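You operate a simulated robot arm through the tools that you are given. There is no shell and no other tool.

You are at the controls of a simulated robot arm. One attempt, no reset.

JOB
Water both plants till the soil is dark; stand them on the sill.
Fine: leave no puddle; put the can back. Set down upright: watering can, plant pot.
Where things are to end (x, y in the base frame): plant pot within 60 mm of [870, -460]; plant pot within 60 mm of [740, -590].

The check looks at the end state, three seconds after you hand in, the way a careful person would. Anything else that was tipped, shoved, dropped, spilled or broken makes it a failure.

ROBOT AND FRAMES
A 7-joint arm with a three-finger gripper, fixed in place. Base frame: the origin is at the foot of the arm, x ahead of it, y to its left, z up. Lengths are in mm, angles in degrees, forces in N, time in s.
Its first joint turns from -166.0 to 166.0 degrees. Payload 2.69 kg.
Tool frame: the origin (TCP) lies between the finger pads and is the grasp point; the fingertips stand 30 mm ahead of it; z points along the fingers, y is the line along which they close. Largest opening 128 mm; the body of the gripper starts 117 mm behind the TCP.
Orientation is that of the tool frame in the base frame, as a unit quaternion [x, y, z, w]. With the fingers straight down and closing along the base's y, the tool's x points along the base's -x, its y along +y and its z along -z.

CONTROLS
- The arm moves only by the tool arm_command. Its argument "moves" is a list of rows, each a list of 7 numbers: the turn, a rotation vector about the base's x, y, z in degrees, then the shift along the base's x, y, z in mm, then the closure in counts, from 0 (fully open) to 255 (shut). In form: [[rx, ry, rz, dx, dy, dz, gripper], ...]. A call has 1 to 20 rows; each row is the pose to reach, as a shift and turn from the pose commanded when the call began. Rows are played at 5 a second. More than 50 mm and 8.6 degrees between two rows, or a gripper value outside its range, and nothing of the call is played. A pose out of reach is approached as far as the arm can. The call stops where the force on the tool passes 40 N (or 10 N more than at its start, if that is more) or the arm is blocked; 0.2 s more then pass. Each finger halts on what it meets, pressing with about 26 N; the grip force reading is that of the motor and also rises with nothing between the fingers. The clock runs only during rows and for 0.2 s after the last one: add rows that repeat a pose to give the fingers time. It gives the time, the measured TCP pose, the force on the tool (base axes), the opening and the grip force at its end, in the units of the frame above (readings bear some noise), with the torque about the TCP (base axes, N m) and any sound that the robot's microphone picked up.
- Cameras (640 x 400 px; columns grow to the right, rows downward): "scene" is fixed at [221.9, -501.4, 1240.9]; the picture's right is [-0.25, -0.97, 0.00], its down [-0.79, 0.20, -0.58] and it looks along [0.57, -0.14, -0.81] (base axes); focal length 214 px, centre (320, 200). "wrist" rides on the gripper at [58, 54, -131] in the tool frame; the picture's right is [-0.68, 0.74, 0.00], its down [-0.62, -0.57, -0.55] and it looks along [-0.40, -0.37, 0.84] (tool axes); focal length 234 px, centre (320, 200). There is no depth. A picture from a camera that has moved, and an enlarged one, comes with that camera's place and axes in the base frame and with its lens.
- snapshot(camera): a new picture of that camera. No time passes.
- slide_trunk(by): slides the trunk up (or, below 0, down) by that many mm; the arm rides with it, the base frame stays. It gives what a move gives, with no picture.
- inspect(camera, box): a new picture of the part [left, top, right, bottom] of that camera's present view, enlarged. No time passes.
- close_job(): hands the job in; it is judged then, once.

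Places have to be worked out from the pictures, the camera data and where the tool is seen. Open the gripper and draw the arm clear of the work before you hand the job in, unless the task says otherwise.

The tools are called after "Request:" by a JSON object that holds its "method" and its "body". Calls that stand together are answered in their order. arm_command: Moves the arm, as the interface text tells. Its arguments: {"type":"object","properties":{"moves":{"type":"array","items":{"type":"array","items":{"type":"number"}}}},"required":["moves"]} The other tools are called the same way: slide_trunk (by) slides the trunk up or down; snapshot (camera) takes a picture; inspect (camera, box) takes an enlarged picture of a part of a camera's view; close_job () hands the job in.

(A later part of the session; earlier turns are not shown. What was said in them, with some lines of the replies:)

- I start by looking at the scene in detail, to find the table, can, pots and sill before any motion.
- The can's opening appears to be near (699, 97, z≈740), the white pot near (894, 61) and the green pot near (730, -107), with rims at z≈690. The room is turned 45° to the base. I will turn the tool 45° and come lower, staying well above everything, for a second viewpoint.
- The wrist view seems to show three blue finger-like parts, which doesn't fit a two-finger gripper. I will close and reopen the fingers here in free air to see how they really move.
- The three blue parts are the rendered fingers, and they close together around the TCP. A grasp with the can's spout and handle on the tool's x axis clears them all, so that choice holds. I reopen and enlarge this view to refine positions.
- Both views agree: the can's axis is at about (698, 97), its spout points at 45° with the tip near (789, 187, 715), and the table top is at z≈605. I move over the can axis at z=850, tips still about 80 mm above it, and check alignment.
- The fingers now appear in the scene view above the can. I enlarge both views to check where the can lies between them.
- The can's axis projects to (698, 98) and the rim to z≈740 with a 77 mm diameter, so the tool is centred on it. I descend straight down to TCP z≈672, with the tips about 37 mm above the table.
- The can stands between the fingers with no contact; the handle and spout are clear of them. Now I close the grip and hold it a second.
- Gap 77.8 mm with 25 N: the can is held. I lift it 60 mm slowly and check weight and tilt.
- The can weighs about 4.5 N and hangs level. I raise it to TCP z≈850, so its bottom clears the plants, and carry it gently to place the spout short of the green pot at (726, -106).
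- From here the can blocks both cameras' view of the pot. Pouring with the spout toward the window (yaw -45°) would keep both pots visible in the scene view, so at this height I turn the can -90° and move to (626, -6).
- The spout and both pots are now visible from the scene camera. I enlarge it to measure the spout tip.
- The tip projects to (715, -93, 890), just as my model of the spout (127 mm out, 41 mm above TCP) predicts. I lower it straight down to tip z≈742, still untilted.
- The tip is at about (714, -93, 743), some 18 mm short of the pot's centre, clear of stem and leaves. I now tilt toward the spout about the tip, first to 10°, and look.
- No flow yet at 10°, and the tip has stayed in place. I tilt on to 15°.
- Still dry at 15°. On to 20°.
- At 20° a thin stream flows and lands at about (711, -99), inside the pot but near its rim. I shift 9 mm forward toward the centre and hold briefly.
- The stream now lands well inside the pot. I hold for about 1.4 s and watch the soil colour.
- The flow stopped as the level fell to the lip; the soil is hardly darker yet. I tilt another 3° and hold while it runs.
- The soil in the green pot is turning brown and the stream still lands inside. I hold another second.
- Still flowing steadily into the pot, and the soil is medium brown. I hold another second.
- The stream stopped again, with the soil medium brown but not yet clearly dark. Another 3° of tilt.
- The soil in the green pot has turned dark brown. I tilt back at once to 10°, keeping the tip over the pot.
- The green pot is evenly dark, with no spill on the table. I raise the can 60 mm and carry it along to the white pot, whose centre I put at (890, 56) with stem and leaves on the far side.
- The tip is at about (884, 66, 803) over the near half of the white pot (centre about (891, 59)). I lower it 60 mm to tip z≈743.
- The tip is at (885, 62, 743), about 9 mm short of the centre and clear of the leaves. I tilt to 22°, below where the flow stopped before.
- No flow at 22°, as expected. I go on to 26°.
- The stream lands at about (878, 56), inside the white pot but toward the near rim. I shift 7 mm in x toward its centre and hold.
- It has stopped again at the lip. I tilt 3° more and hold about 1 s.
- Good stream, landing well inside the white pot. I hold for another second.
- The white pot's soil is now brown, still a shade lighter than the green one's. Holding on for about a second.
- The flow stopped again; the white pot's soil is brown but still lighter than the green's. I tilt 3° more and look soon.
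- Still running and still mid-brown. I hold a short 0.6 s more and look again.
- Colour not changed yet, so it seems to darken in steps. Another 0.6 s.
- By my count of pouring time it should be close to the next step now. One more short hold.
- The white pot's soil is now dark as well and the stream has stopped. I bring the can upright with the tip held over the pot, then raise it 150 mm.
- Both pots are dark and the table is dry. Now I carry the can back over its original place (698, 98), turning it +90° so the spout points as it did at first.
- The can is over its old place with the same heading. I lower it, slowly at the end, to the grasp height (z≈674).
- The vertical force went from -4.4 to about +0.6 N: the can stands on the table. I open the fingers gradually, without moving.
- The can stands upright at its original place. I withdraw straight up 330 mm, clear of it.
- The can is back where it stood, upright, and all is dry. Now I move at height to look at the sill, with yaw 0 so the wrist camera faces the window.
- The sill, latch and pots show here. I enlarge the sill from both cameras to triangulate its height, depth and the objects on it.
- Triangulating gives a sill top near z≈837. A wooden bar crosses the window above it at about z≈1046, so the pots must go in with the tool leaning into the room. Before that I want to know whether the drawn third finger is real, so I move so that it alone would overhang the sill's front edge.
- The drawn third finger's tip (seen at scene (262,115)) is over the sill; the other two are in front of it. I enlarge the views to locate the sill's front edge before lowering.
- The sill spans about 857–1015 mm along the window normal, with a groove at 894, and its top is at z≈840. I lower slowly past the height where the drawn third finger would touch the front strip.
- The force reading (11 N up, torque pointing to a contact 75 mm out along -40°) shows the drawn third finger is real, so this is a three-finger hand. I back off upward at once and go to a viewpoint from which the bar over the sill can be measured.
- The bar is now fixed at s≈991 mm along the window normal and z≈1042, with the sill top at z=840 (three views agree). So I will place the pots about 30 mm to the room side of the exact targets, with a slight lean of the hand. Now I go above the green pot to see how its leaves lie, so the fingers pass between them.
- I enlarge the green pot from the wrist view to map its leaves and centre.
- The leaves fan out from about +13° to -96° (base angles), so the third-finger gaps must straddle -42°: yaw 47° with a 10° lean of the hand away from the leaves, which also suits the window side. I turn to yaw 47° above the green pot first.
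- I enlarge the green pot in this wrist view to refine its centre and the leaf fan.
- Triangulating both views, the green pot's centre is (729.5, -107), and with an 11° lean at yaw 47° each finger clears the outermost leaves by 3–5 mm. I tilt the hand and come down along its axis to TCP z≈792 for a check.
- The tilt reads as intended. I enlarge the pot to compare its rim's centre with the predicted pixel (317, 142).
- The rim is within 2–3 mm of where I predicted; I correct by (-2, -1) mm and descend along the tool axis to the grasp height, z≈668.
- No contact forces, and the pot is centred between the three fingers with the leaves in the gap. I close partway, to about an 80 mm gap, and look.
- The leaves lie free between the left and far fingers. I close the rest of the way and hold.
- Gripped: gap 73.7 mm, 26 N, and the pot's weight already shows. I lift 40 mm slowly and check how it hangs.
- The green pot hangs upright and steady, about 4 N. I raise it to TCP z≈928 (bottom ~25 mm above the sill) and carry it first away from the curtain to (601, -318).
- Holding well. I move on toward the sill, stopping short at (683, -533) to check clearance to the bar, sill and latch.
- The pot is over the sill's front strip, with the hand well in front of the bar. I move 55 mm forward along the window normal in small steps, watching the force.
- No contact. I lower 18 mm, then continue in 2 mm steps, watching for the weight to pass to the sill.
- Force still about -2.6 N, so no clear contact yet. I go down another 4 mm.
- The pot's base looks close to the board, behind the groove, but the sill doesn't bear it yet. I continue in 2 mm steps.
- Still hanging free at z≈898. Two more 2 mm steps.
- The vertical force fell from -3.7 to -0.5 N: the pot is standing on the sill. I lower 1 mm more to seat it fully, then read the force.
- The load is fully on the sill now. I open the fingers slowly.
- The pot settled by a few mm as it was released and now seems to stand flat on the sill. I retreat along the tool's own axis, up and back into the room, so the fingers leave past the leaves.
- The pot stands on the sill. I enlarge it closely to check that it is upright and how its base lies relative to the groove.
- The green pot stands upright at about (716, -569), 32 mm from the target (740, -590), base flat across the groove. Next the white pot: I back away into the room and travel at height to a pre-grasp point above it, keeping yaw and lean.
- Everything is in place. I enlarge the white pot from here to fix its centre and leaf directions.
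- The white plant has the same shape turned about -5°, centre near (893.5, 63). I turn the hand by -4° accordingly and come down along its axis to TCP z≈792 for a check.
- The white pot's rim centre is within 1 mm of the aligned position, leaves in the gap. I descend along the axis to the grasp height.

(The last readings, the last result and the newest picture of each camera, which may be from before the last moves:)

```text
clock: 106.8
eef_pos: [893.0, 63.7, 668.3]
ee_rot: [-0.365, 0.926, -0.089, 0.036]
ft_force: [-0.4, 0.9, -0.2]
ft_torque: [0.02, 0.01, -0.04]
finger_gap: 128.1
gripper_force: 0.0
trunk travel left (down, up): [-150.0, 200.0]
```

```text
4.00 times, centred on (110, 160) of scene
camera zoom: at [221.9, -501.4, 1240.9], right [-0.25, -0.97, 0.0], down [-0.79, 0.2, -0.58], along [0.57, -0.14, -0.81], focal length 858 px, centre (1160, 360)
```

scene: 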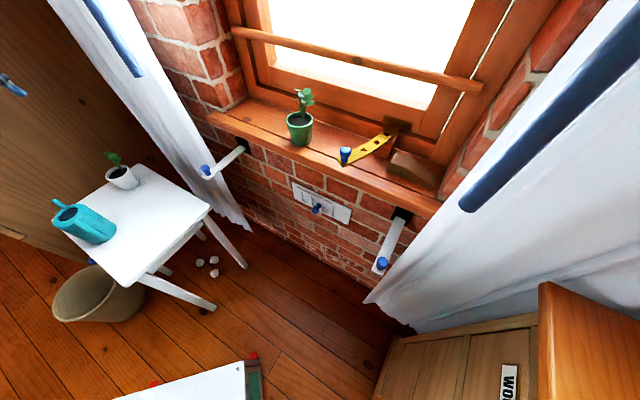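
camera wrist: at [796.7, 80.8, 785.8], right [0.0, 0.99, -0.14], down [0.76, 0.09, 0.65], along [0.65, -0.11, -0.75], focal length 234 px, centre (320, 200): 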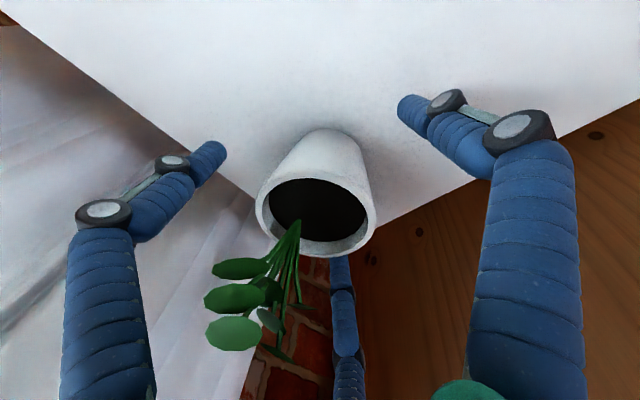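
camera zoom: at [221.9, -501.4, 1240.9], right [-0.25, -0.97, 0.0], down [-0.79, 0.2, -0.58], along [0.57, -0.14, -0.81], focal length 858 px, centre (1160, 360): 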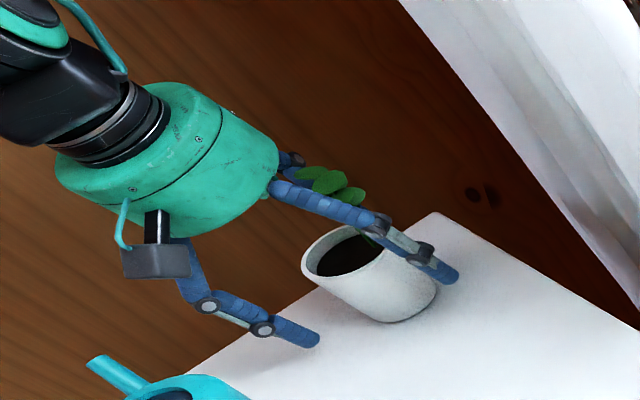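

Same picture as with the green pot: centred, leaves free, no contact. I close the grip in stages and hold.

Request:
{"method": "arm_command", "body": {"moves": [[0, 0, 0, 0, 0, 0, 50], [0, 0, 0, 0, 0, 0, 96], [0, 0, 0, 0, 0, 0, 108], [0, 0, 0, 0, 0, 0, 118], [0, 0, 0, 0, 0, 0, 160], [0, 0, 0, 0, 0, 0, 255], [0, 0, 0, 0, 0, 0, 255], [0, 0, 0, 0, 0, 0, 255]]}}

Request:
{"method": "snapshot", "body": {"camera": "wrist"}}

Request:
{"method": "inspect", "body": {"camera": "scene", "box": [30, 110, 190, 210]}}

```text
clock: 108.6
eef_pos: [892.0, 62.8, 667.8]
ee_rot: [-0.365, 0.926, -0.089, 0.035]
ft_force: [1.4, -1.4, 4.2]
ft_torque: [-0.06, -0.33, -0.06]
finger_gap: 70.6
gripper_force: 26.0
trunk travel left (down, up): [-150.0, 200.0]
```

```text
taken
camera wrist: at [796.7, 80.9, 786.1], right [0.0, 0.99, -0.14], down [0.76, 0.09, 0.65], along [0.65, -0.11, -0.75], focal length 234 px, centre (320, 200)
```

wrist: 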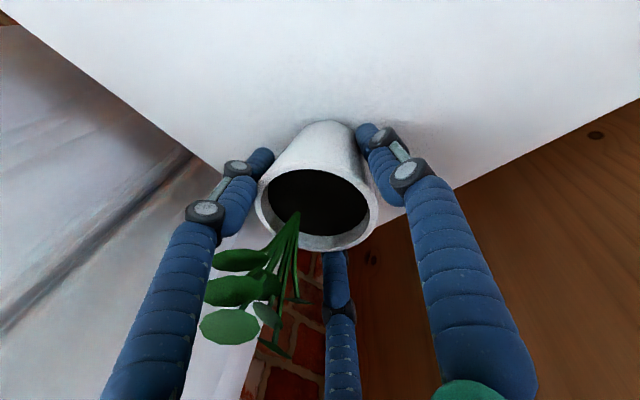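

```text
4.00 times, centred on (110, 160) of scene
camera zoom: at [221.9, -501.4, 1240.9], right [-0.25, -0.97, 0.0], down [-0.79, 0.2, -0.58], along [0.57, -0.14, -0.81], focal length 858 px, centre (1160, 360)
```

zoom: 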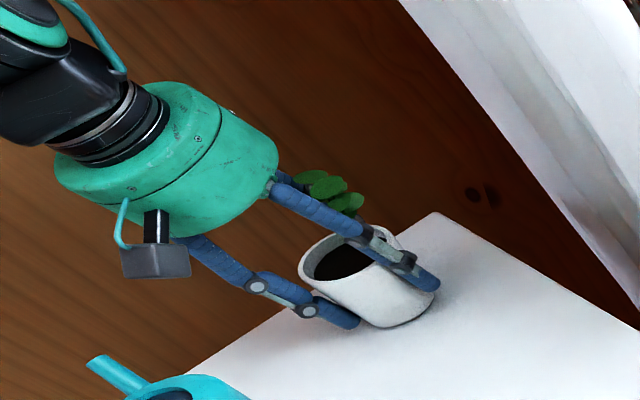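

Gripped at 70.6 mm, 26 N, with a small reaction from the table. I lift 40 mm slowly and check how the pot hangs.

Request:
{"method": "arm_command", "body": {"moves": [[0, 0, 0, 0, 0, 3, 255], [0, 0, 0, 0, 0, 8, 255], [0, 0, 0, 0, 0, 16, 255], [0, 0, 0, 0, 0, 26, 255], [0, 0, 0, 0, 0, 40, 255], [0, 0, 0, 0, 0, 40, 255], [0, 0, 0, 0, 0, 40, 255]]}}

Request:
{"method": "snapshot", "body": {"camera": "wrist"}}

Request:
{"method": "inspect", "body": {"camera": "scene", "box": [30, 100, 190, 200]}}

```text
clock: 110.2
eef_pos: [892.4, 61.9, 706.6]
ee_rot: [-0.364, 0.926, -0.089, 0.035]
ft_force: [0.4, 1.6, -3.6]
ft_torque: [-0.01, -0.04, 0.01]
finger_gap: 70.5
gripper_force: 26.4
trunk travel left (down, up): [-150.0, 200.0]
```

```text
taken
camera wrist: at [796.8, 80.5, 825.8], right [0.0, 0.99, -0.14], down [0.76, 0.09, 0.65], along [0.65, -0.11, -0.75], focal length 234 px, centre (320, 200)
```

wrist: 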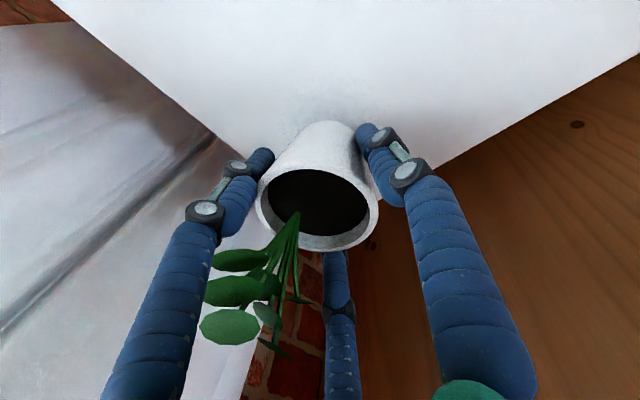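

```text
4.00 times, centred on (110, 150) of scene
camera zoom: at [221.9, -501.4, 1240.9], right [-0.25, -0.97, 0.0], down [-0.79, 0.2, -0.58], along [0.57, -0.14, -0.81], focal length 858 px, centre (1160, 400)
```

zoom: 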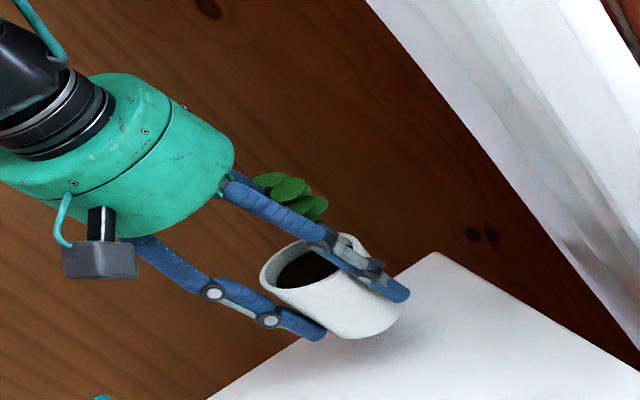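

The white pot is held firmly, about 3.7 N. I raise it to TCP z≈928 and carry it along the table side to (742, -106), clear of the curtain.

Request:
{"method": "arm_command", "body": {"moves": [[0, 0, 0, 0, 0, 20, 255], [0, 0, 0, 0, 0, 48, 255], [0, 0, 0, 0, 0, 78, 255], [0, 0, 0, 0, 0, 108, 255], [0, 0, 0, 0, 0, 138, 255], [0, 0, 0, 0, 0, 168, 255], [0, 0, 0, 0, 0, 198, 255], [0, 0, 0, 0, 0, 220, 255], [0, 0, 0, -9, -10, 220, 255], [0, 0, 0, -27, -30, 220, 255], [0, 0, 0, -47, -53, 220, 255], [0, 0, 0, -67, -75, 220, 255], [0, 0, 0, -87, -97, 220, 255], [0, 0, 0, -107, -120, 220, 255], [0, 0, 0, -127, -142, 220, 255], [0, 0, 0, -143, -160, 220, 255], [0, 0, 0, -151, -169, 220, 255], [0, 0, 0, -151, -169, 220, 255]]}}

Request:
{"method": "snapshot", "body": {"camera": "wrist"}}

Request:
{"method": "snapshot", "body": {"camera": "scene"}}

```text
clock: 114.0
eef_pos: [740.6, -106.7, 927.8]
ee_rot: [-0.365, 0.926, -0.089, 0.036]
ft_force: [-0.4, 0.2, -2.9]
ft_torque: [0.03, 0.0, -0.01]
finger_gap: 70.6
gripper_force: 26.1
trunk travel left (down, up): [-150.0, 200.0]
```

```text
taken
camera wrist: at [644.6, -89.0, 1045.9], right [0.0, 0.99, -0.14], down [0.76, 0.09, 0.65], along [0.65, -0.11, -0.75], focal length 234 px, centre (320, 200)
```

wrist: 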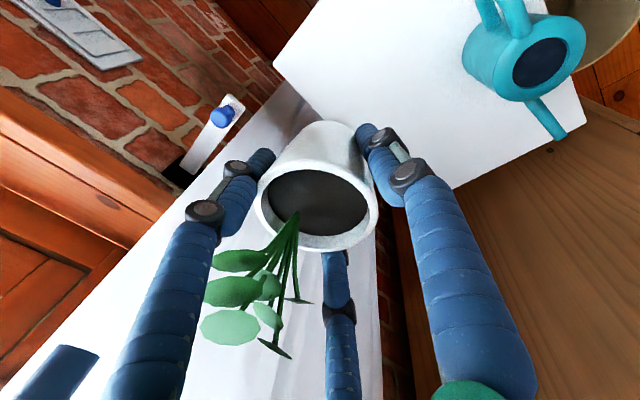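

```text
taken
```

scene: 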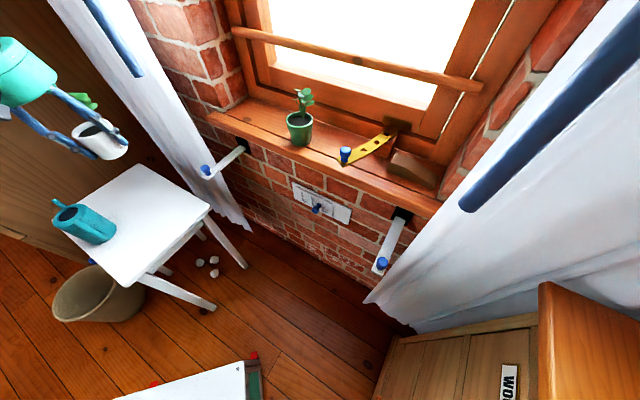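

Pot steady, table dry. I continue past the curtain's edge to in front of the sill at (812, -419), stopping short for a check.

Request:
{"method": "arm_command", "body": {"moves": [[0, 0, 0, -5, -17, 0, 255], [0, 0, 0, -14, -52, 0, 255], [0, 0, 0, -23, -88, 0, 255], [0, 0, 0, -33, -124, 0, 255], [0, 0, 0, -43, -160, 0, 255], [0, 0, 0, -51, -190, 0, 255], [0, 0, 0, -42, -202, 0, 255], [0, 0, 0, -22, -222, 0, 255], [0, 0, 0, 0, -244, 0, 255], [0, 0, 0, 22, -266, 0, 255], [0, 0, 0, 44, -288, 0, 255], [0, 0, 0, 60, -304, 0, 255], [0, 0, 0, 69.2, -312.6, 0, 255], [0, 0, 0, 69.2, -312.6, 0, 255]]}}

Request:
{"method": "snapshot", "body": {"camera": "wrist"}}

Request:
{"method": "inspect", "body": {"camera": "scene", "box": [150, 0, 370, 180]}}

```text
clock: 117.0
eef_pos: [811.8, -419.1, 928.2]
ee_rot: [-0.364, 0.926, -0.089, 0.035]
ft_force: [0.3, 1.0, -3.6]
ft_torque: [0.04, 0.04, 0.01]
finger_gap: 70.5
gripper_force: 25.9
trunk travel left (down, up): [-150.0, 200.0]
```

```text
taken
camera wrist: at [715.1, -401.8, 1045.6], right [0.0, 0.99, -0.14], down [0.76, 0.09, 0.65], along [0.65, -0.11, -0.75], focal length 234 px, centre (320, 200)
```

wrist: 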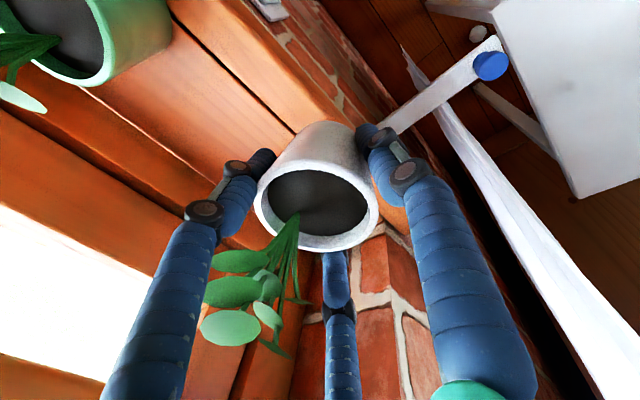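

```text
2.22 times, centred on (260, 90) of scene
camera zoom: at [221.9, -501.4, 1240.9], right [-0.25, -0.97, 0.0], down [-0.79, 0.2, -0.58], along [0.57, -0.14, -0.81], focal length 477 px, centre (453, 444)
```

zoom: 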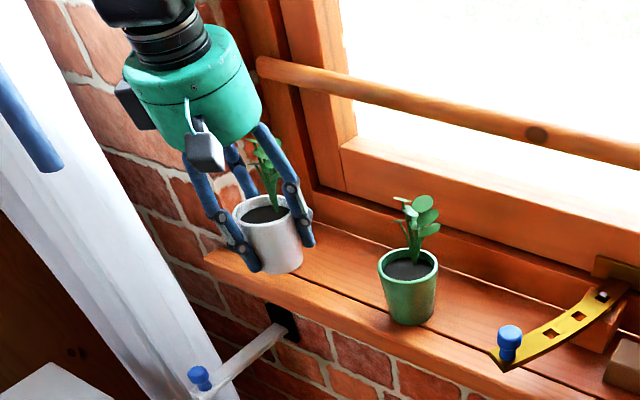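

Clear so far. A grey block on the hand's left reaches toward the brick reveal, so I place this pot slightly right of the exact target, at u=262, s=920 → (836, -465), about 35 mm from (870, -460). I shift right, then move forward.

Request:
{"method": "arm_command", "body": {"moves": [[0, 0, 0, -6, -6, 0, 255], [0, 0, 0, -11.3, -11.3, 0, 255], [0, 0, 0, -5, -17.6, 0, 255], [0, 0, 0, 2, -24.6, 0, 255], [0, 0, 0, 9, -31.6, 0, 255], [0, 0, 0, 16, -38.6, 0, 255], [0, 0, 0, 21, -43.6, 0, 255], [0, 0, 0, 24.1, -46.7, 0, 255], [0, 0, 0, 24.1, -46.7, 0, 255]]}}

Request:
{"method": "snapshot", "body": {"camera": "wrist"}}

Request:
{"method": "inspect", "body": {"camera": "scene", "box": [150, 0, 370, 180]}}

```text
clock: 119.0
eef_pos: [835.9, -466.5, 928.2]
ee_rot: [-0.365, 0.926, -0.09, 0.036]
ft_force: [0.5, -0.3, -4.2]
ft_torque: [0.0, 0.04, -0.01]
finger_gap: 70.6
gripper_force: 25.6
trunk travel left (down, up): [-150.0, 200.0]
```

```text
taken
camera wrist: at [739.3, -448.4, 1045.8], right [0.0, 0.99, -0.14], down [0.76, 0.09, 0.65], along [0.65, -0.11, -0.75], focal length 234 px, centre (320, 200)
```

wrist: 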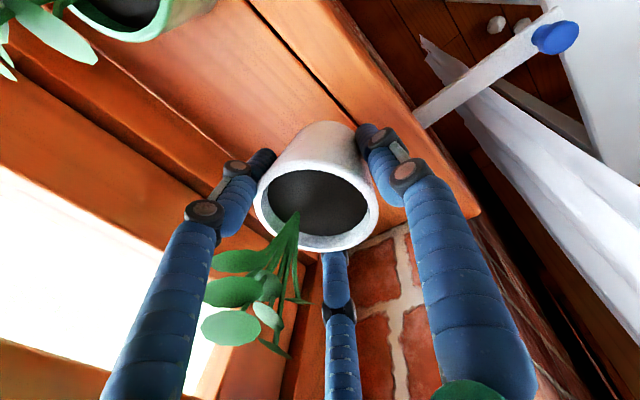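

```text
2.22 times, centred on (260, 90) of scene
camera zoom: at [221.9, -501.4, 1240.9], right [-0.25, -0.97, 0.0], down [-0.79, 0.2, -0.58], along [0.57, -0.14, -0.81], focal length 477 px, centre (453, 444)
```

zoom: 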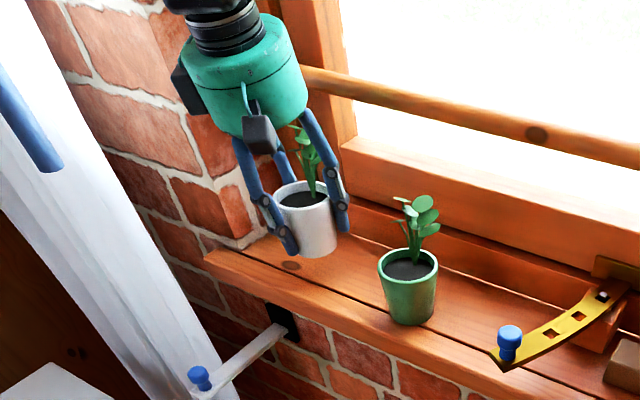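

No contact anywhere. I enlarge the pot to see whether it hangs upright before lowering it.

Request:
{"method": "inspect", "body": {"camera": "scene", "box": [255, 60, 335, 130]}}

```text
5.71 times, centred on (295, 95) of scene
camera zoom: at [221.9, -501.4, 1240.9], right [-0.25, -0.97, 0.0], down [-0.79, 0.2, -0.58], along [0.57, -0.14, -0.81], focal length 1226 px, centre (463, 800)
```

zoom: 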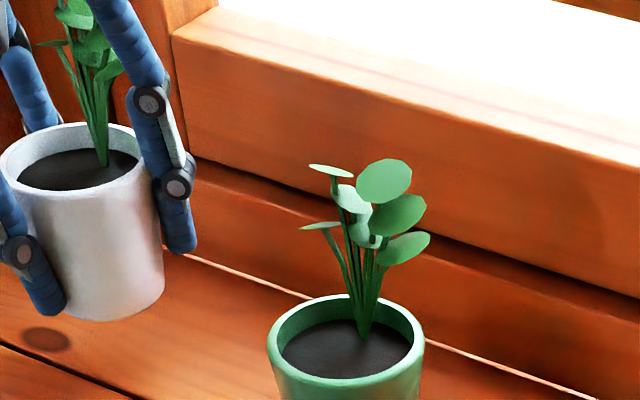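

The pot hangs leaning by about 5° toward the room (its rim looks too round for an upright pot). I turn the tool 5° about +y to level it and draw back 4 mm, still clear of the bar.

Request:
{"method": "arm_command", "body": {"moves": [[0, 1.5, 0, -1, 1, 0, 255], [0, 3, 0, -2, 2, 0, 255], [0, 5, 0, -2.8, 2.8, 0, 255], [0, 5, 0, -2.8, 2.8, 0, 255]]}}

Request:
{"method": "inspect", "body": {"camera": "scene", "box": [250, 55, 330, 125]}}

Request:
{"method": "snapshot", "body": {"camera": "wrist"}}

```text
clock: 120.0
eef_pos: [832.2, -462.6, 927.9]
ee_rot: [-0.368, 0.927, -0.073, -0.007]
ft_force: [-0.1, 0.4, -3.3]
ft_torque: [0.0, 0.0, -0.02]
finger_gap: 70.5
gripper_force: 26.4
trunk travel left (down, up): [-150.0, 200.0]
```

```text
5.71 times, centred on (290, 90) of scene
camera zoom: at [221.9, -501.4, 1240.9], right [-0.25, -0.97, 0.0], down [-0.79, 0.2, -0.58], along [0.57, -0.14, -0.81], focal length 1226 px, centre (491, 829)
```

zoom: 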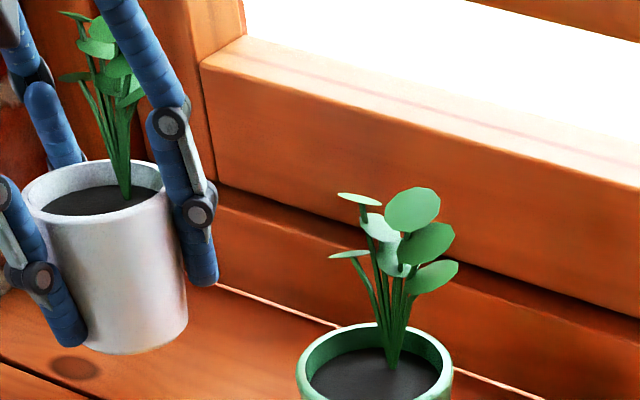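

```text
taken
camera wrist: at [747.0, -445.1, 1053.7], right [-0.01, 0.99, -0.14], down [0.81, 0.09, 0.58], along [0.58, -0.11, -0.8], focal length 234 px, centre (320, 200)
```

wrist: 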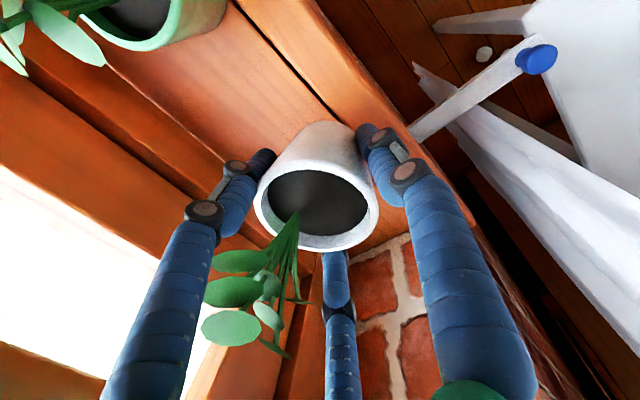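

The rim's shape now matches an upright pot. I lower 26 mm and then go on in 2 mm steps.

Request:
{"method": "arm_command", "body": {"moves": [[0, 0, 0, 0, 0, -7, 255], [0, 0, 0, 0, 0, -14, 255], [0, 0, 0, 0, 0, -20, 255], [0, 0, 0, 0, 0, -24, 255], [0, 0, 0, 0, 0, -24, 255]]}}

Request:
{"method": "arm_command", "body": {"moves": [[0, 0, 0, 0, 0, -1, 255], [0, 0, 0, 0, 0, -2, 255], [0, 0, 0, 0, 0, -2, 255]]}}

Request:
{"method": "arm_command", "body": {"moves": [[0, 0, 0, 0, 0, -1, 255], [0, 0, 0, 0, 0, -2, 255], [0, 0, 0, 0, 0, -2, 255]]}}

```text
clock: 121.2
eef_pos: [831.7, -462.8, 904.2]
ee_rot: [-0.368, 0.927, -0.074, -0.006]
ft_force: [-0.6, -0.1, -3.2]
ft_torque: [-0.01, 0.01, 0.02]
finger_gap: 70.5
gripper_force: 25.9
trunk travel left (down, up): [-150.0, 200.0]
```

```text
clock: 122.0
eef_pos: [832.7, -463.9, 900.7]
ee_rot: [-0.368, 0.927, -0.074, -0.006]
ft_force: [1.1, 0.4, -3.8]
ft_torque: [0.02, -0.03, -0.02]
finger_gap: 70.8
gripper_force: 26.5
trunk travel left (down, up): [-150.0, 200.0]
```

```text
clock: 122.8
eef_pos: [832.8, -462.7, 900.0]
ee_rot: [-0.368, 0.927, -0.074, -0.006]
ft_force: [0.4, -0.1, -4.3]
ft_torque: [0.0, 0.0, -0.02]
finger_gap: 70.7
gripper_force: 26.0
trunk travel left (down, up): [-150.0, 200.0]
```

No contact yet at z=900. More 2 mm steps.

Request:
{"method": "arm_command", "body": {"moves": [[0, 0, 0, 0, 0, -1, 255], [0, 0, 0, 0, 0, -2, 255], [0, 0, 0, 0, 0, -2, 255]]}}

Request:
{"method": "arm_command", "body": {"moves": [[0, 0, 0, 0, 0, -1, 255], [0, 0, 0, 0, 0, -2, 255], [0, 0, 0, 0, 0, -2, 255]]}}

Request:
{"method": "inspect", "body": {"camera": "scene", "box": [250, 60, 330, 130]}}

```text
clock: 123.6
eef_pos: [832.4, -461.7, 897.4]
ee_rot: [-0.369, 0.927, -0.073, -0.006]
ft_force: [0.7, -0.9, -3.9]
ft_torque: [0.02, -0.02, 0.02]
finger_gap: 70.5
gripper_force: 26.0
trunk travel left (down, up): [-150.0, 200.0]
```

```text
clock: 124.4
eef_pos: [832.1, -462.5, 895.5]
ee_rot: [-0.368, 0.927, -0.074, -0.006]
ft_force: [-0.2, 0.1, -2.4]
ft_torque: [0.0, -0.01, 0.0]
finger_gap: 70.6
gripper_force: 26.1
trunk travel left (down, up): [-150.0, 200.0]
```

```text
5.71 times, centred on (290, 95) of scene
camera zoom: at [221.9, -501.4, 1240.9], right [-0.25, -0.97, 0.0], down [-0.79, 0.2, -0.58], along [0.57, -0.14, -0.81], focal length 1226 px, centre (491, 800)
```

zoom: 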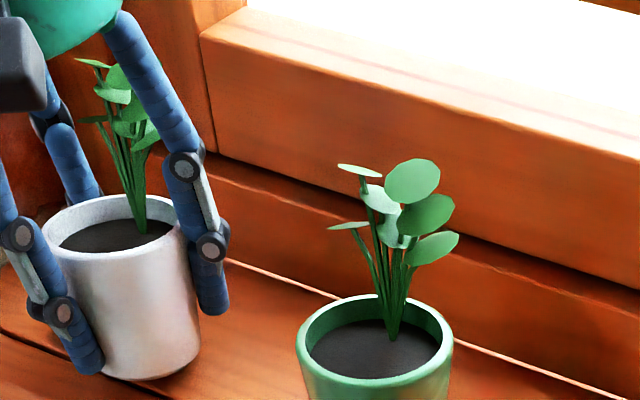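

The force has begun to change (-2.4 N), so the base is about to touch. I continue in 1 mm steps.

Request:
{"method": "arm_command", "body": {"moves": [[0, 0, 0, 0, 0, -0.5, 255], [0, 0, 0, 0, 0, -1, 255], [0, 0, 0, 0, 0, -1, 255]]}}

Request:
{"method": "arm_command", "body": {"moves": [[0, 0, 0, 0, 0, -0.5, 255], [0, 0, 0, 0, 0, -1, 255], [0, 0, 0, 0, 0, -1, 255]]}}

```text
clock: 125.2
eef_pos: [831.9, -463.4, 895.0]
ee_rot: [-0.368, 0.927, -0.074, -0.005]
ft_force: [0.1, 0.5, -3.8]
ft_torque: [0.03, 0.01, 0.0]
finger_gap: 70.9
gripper_force: 26.1
trunk travel left (down, up): [-150.0, 200.0]
```

```text
clock: 126.0
eef_pos: [832.1, -462.4, 894.2]
ee_rot: [-0.368, 0.927, -0.074, -0.006]
ft_force: [0.6, -0.3, -2.2]
ft_torque: [-0.02, -0.01, -0.01]
finger_gap: 70.7
gripper_force: 26.0
trunk travel left (down, up): [-150.0, 200.0]
```

Readings are noisy (-3.8, then -2.2 N). Two more 1 mm steps.

Request:
{"method": "arm_command", "body": {"moves": [[0, 0, 0, 0, 0, -1, 255], [0, 0, 0, 0, 0, -1, 255], [0, 0, 0, 0, 0, -1, 255]]}}

Request:
{"method": "arm_command", "body": {"moves": [[0, 0, 0, 0, 0, -1, 255], [0, 0, 0, 0, 0, -1, 255], [0, 0, 0, 0, 0, -1, 255]]}}

```text
clock: 126.8
eef_pos: [832.2, -462.9, 893.0]
ee_rot: [-0.368, 0.927, -0.074, -0.006]
ft_force: [0.0, 0.3, -4.1]
ft_torque: [0.02, 0.03, 0.01]
finger_gap: 70.8
gripper_force: 25.9
trunk travel left (down, up): [-150.0, 200.0]
```

```text
clock: 127.6
eef_pos: [833.0, -463.3, 890.9]
ee_rot: [-0.368, 0.927, -0.074, -0.005]
ft_force: [-0.1, 0.1, -3.6]
ft_torque: [-0.01, -0.01, -0.02]
finger_gap: 71.0
gripper_force: 25.6
trunk travel left (down, up): [-150.0, 200.0]
```

Still hanging freely at z=892. This fits the levelling having raised the base a little. I go on in 1 mm steps.

Request:
{"method": "arm_command", "body": {"moves": [[0, 0, 0, 0, 0, -1, 255], [0, 0, 0, 0, 0, -1, 255], [0, 0, 0, 0, 0, -1, 255]]}}

Request:
{"method": "arm_command", "body": {"moves": [[0, 0, 0, 0, 0, -1, 255], [0, 0, 0, 0, 0, -1, 255], [0, 0, 0, 0, 0, -1, 255]]}}

Request:
{"method": "inspect", "body": {"camera": "scene", "box": [250, 70, 330, 140]}}

```text
clock: 128.4
eef_pos: [831.8, -462.9, 891.2]
ee_rot: [-0.369, 0.927, -0.073, -0.005]
ft_force: [0.7, 0.1, -4.2]
ft_torque: [0.0, 0.04, 0.04]
finger_gap: 70.5
gripper_force: 26.0
trunk travel left (down, up): [-150.0, 200.0]
```

```text
clock: 129.2
eef_pos: [832.6, -463.3, 889.9]
ee_rot: [-0.369, 0.927, -0.074, -0.006]
ft_force: [-0.8, 0.4, -1.2]
ft_torque: [0.06, -0.05, 0.02]
finger_gap: 70.4
gripper_force: 25.6
trunk travel left (down, up): [-150.0, 200.0]
```

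```text
5.71 times, centred on (290, 105) of scene
camera zoom: at [221.9, -501.4, 1240.9], right [-0.25, -0.97, 0.0], down [-0.79, 0.2, -0.58], along [0.57, -0.14, -0.81], focal length 1226 px, centre (491, 743)
```

zoom: 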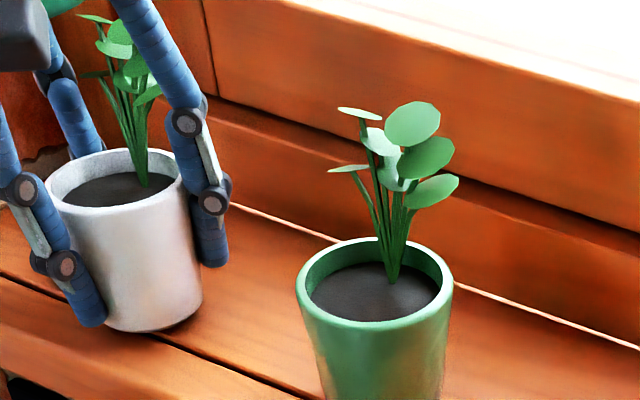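

Force now -1.2 N: the base is touching. One more millimetre to seat it.

Request:
{"method": "arm_command", "body": {"moves": [[0, 0, 0, 0, 0, -1, 255], [0, 0, 0, 0, 0, -1, 255], [0, 0, 0, 0, 0, -1, 255]]}}

```text
clock: 130.0
eef_pos: [832.9, -462.2, 889.6]
ee_rot: [-0.368, 0.927, -0.074, -0.005]
ft_force: [-0.1, 1.6, 6.8]
ft_torque: [0.15, -0.2, 0.03]
finger_gap: 70.6
gripper_force: 25.3
trunk travel left (down, up): [-150.0, 200.0]
```

It is fully seated now, even pressed a little (+6.8 N). I ease back up 0.8 mm and then open slowly.

Request:
{"method": "arm_command", "body": {"moves": [[0, 0, 0, 0, 0, 0.8, 255], [0, 0, 0, 0, 0, 0.8, 255]]}}

Request:
{"method": "arm_command", "body": {"moves": [[0, 0, 0, 0, 0, 0, 110], [0, 0, 0, 0, 0, 0, 104], [0, 0, 0, 0, 0, 0, 96], [0, 0, 0, 0, 0, 0, 80], [0, 0, 0, 0, 0, 0, 55], [0, 0, 0, 0, 0, 0, 30], [0, 0, 0, 0, 0, 0, 10], [0, 0, 0, 0, 0, 0, 10]]}}

Request:
{"method": "snapshot", "body": {"camera": "wrist"}}

Request:
{"method": "inspect", "body": {"camera": "scene", "box": [250, 60, 350, 150]}}

```text
clock: 130.6
eef_pos: [832.1, -461.3, 889.0]
ee_rot: [-0.368, 0.927, -0.074, -0.006]
ft_force: [2.8, -0.2, 2.9]
ft_torque: [0.05, -0.26, 0.0]
finger_gap: 70.4
gripper_force: 26.1
trunk travel left (down, up): [-150.0, 200.0]
```

```text
clock: 132.4
eef_pos: [831.0, -462.6, 890.1]
ee_rot: [-0.368, 0.927, -0.074, -0.006]
ft_force: [0.4, -1.0, -0.5]
ft_torque: [0.01, -0.03, 0.03]
finger_gap: 123.2
gripper_force: 0.0
trunk travel left (down, up): [-150.0, 200.0]
```

```text
taken
camera wrist: at [746.7, -445.1, 1015.5], right [-0.01, 0.99, -0.14], down [0.81, 0.09, 0.58], along [0.58, -0.11, -0.8], focal length 234 px, centre (320, 200)
```

wrist: 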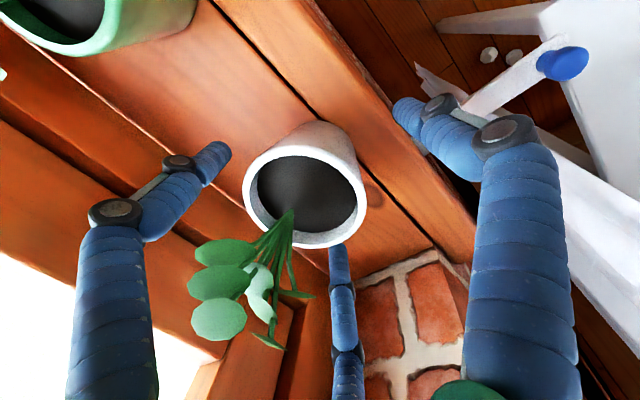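

```text
4.44 times, centred on (300, 105) of scene
camera zoom: at [221.9, -501.4, 1240.9], right [-0.25, -0.97, 0.0], down [-0.79, 0.2, -0.58], along [0.57, -0.14, -0.81], focal length 953 px, centre (409, 622)
```

zoom: 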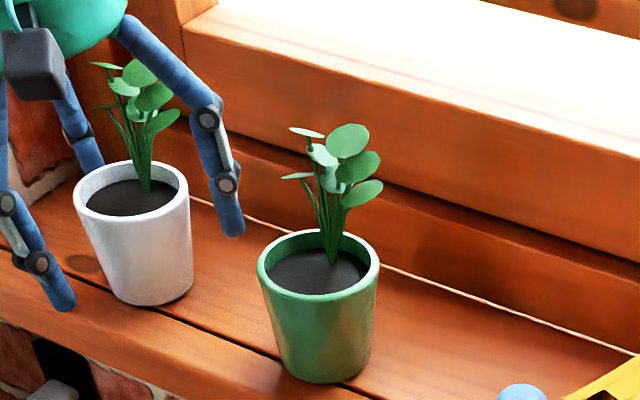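

The white pot stands on the sill beside the green one. I retreat along the tool's axis, up and into the room.

Request:
{"method": "arm_command", "body": {"moves": [[0, 0, 0, -0.4, 1.4, 9.9, 10], [0, 0, 0, -1.1, 3.5, 24.7, 10], [0, 0, 0, -2, 6.4, 44.5, 10], [0, 0, 0, -3, 9, 64, 10], [0, 0, 0, -5, 11, 84, 10], [0, 0, 0, -7, 13, 104, 10], [0, 0, 0, -10, 16, 124, 10], [0, 0, 0, -14, 20, 148, 10], [0, 0, 0, -14, 20, 148, 10]]}}

Request:
{"method": "snapshot", "body": {"camera": "wrist"}}

Request:
{"method": "inspect", "body": {"camera": "scene", "box": [230, 50, 390, 170]}}

```text
clock: 134.4
eef_pos: [818.5, -442.5, 1038.6]
ee_rot: [-0.369, 0.926, -0.073, -0.005]
ft_force: [-0.4, 0.5, -0.6]
ft_torque: [-0.02, -0.03, 0.01]
finger_gap: 123.2
gripper_force: 0.0
trunk travel left (down, up): [-150.0, 200.0]
```

```text
taken
camera wrist: at [732.2, -424.2, 1163.9], right [-0.01, 0.99, -0.14], down [0.81, 0.09, 0.58], along [0.58, -0.11, -0.8], focal length 234 px, centre (320, 200)
```

wrist: 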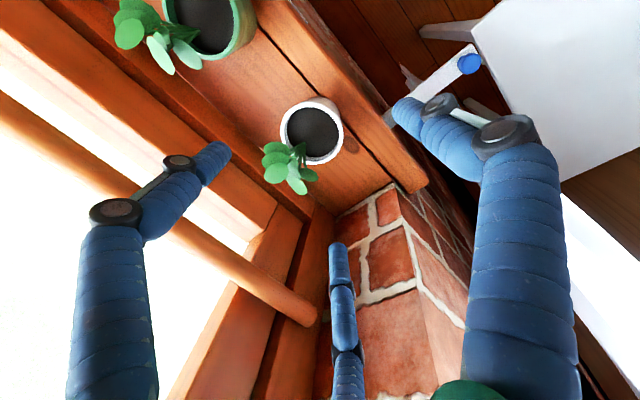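

```text
3.33 times, centred on (310, 110) of scene
camera zoom: at [221.9, -501.4, 1240.9], right [-0.25, -0.97, 0.0], down [-0.79, 0.2, -0.58], along [0.57, -0.14, -0.81], focal length 715 px, centre (353, 500)
```

zoom: 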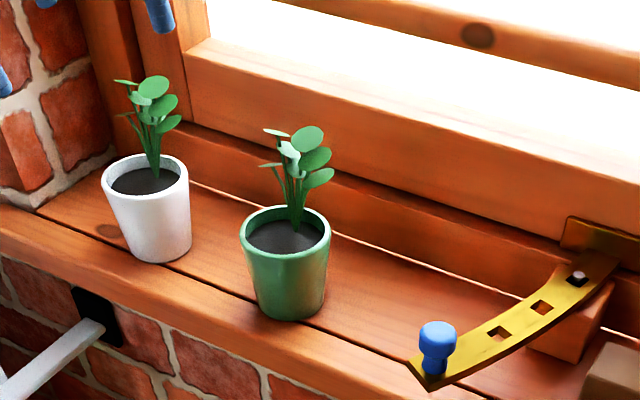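

Both pots stand upright with dark soil: white at (823.5, -470), 48 mm from (870, -460), and green at (716, -569), 32 mm from (740, -590), as both cameras agree. Now I draw the arm back into the room and up, away from window and curtain, with the gripper open.

Request:
{"method": "arm_command", "body": {"moves": [[0, 0, 0, -15, 15, 8, 0], [0, 0, 0, -40, 38, 20, 0], [0, 0, 0, -66, 62, 33, 0], [0, 0, 0, -92, 87, 46, 0], [0, 0, 0, -119, 112, 60, 0], [0, 0, 0, -117, 155, 66, 0], [0, 0, 0, -114, 200, 72, 0], [0, 0, 0, -111, 245, 78, 0], [0, 0, 0, -108, 290, 84, 0], [0, 0, 0, -105, 335, 90, 0], [0, 0, 0, -102, 380, 96, 0], [0, 0, 0, -99, 425, 102, 0], [0, 0, 0, -96, 470, 108, 0], [0, 0, 0, -93, 515, 114, 0], [0, 0, 0, -90, 555, 119, 0], [0, 0, 0, -88, 577, 122, 0], [0, 0, 0, -88, 577, 122, 0]]}}

Request:
{"method": "snapshot", "body": {"camera": "scene"}}

Request:
{"method": "snapshot", "body": {"camera": "wrist"}}

Request:
{"method": "inspect", "body": {"camera": "scene", "box": [30, 130, 230, 255]}}

Request:
{"method": "inspect", "body": {"camera": "scene", "box": [230, 60, 390, 170]}}

```text
clock: 138.0
eef_pos: [731.0, 134.4, 1159.8]
ee_rot: [-0.369, 0.927, -0.074, -0.005]
ft_force: [0.2, -0.5, 0.0]
ft_torque: [-0.04, 0.0, 0.0]
finger_gap: 127.9
gripper_force: 0.1
trunk travel left (down, up): [-150.0, 200.0]
```

```text
taken
```

scene: 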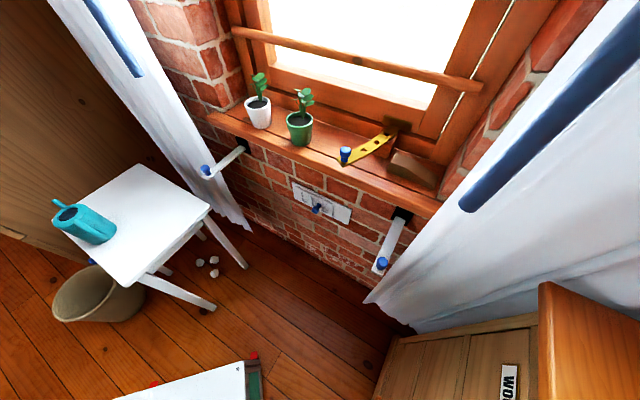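

```text
taken
camera wrist: at [645.1, 151.9, 1286.1], right [-0.01, 0.99, -0.14], down [0.81, 0.09, 0.58], along [0.58, -0.11, -0.8], focal length 234 px, centre (320, 200)
```

wrist: 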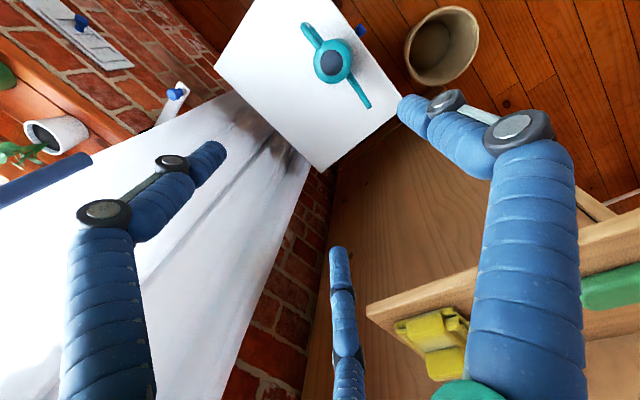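

```text
3.20 times, centred on (130, 192) of scene
camera zoom: at [221.9, -501.4, 1240.9], right [-0.25, -0.97, 0.0], down [-0.79, 0.2, -0.58], along [0.57, -0.14, -0.81], focal length 686 px, centre (928, 224)
```

zoom: 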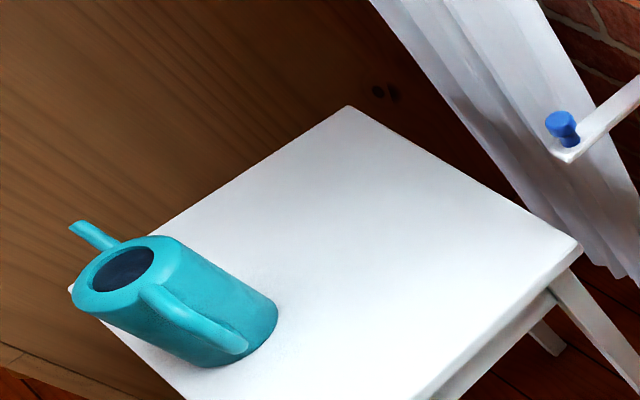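

```text
3.64 times, centred on (310, 115) of scene
camera zoom: at [221.9, -501.4, 1240.9], right [-0.25, -0.97, 0.0], down [-0.79, 0.2, -0.58], along [0.57, -0.14, -0.81], focal length 780 px, centre (356, 509)
```

zoom: 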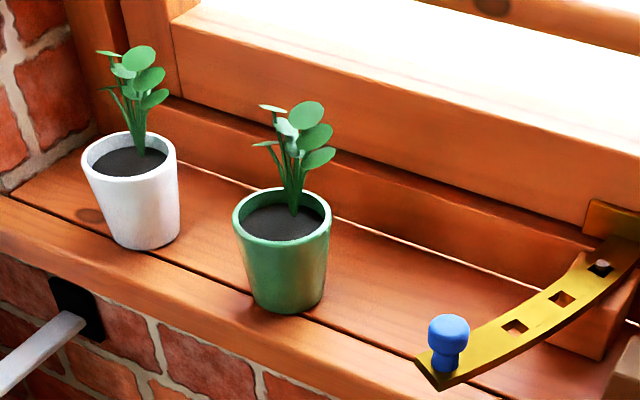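

The table is dry and empty except for the can, upright at its old place. Both pots stand upright on the sill with dark soil, the latch and wedge are untouched, and the arm is clear with the gripper open. I hand the job in.

Request:
{"method": "close_job", "body": {}}

```text
The job is handed in.
```

Both plants are watered until their soil is dark, and both stand upright on the sill. The watering can is back on the table where it was. I handed the job in with the arm clear and the gripper open, but I have not seen the verdict.

| Item | Final place (x, y) | Distance from target | State |
|---|---|---|---|
| Green pot | about (716, -569) | about 32 mm from [740, -590] | upright, soil dark |
| White pot | about (823, -470) | about 48 mm from [870, -460] | upright, soil dark |
| Watering can | about (698, 98) | within about 7 mm of its start | upright |

- **White pot margin:** It is the closer call, with about 12 mm left of the 60 mm allowed. I set both pots toward the room side because a wooden bar crosses the window above the sill. The white pot also went slightly right, so the hand would clear the brickwork.
- **Sill groove:** The green pot's base rests across the groove between the sill board and its front strip; it looked level.
- **Spills:** I saw no water on the table or sill.
- **Gripper:** It has three working fingers, not the two in the description. I confirmed this by lightly pressing one finger on the front of the sill, at about 11 N.
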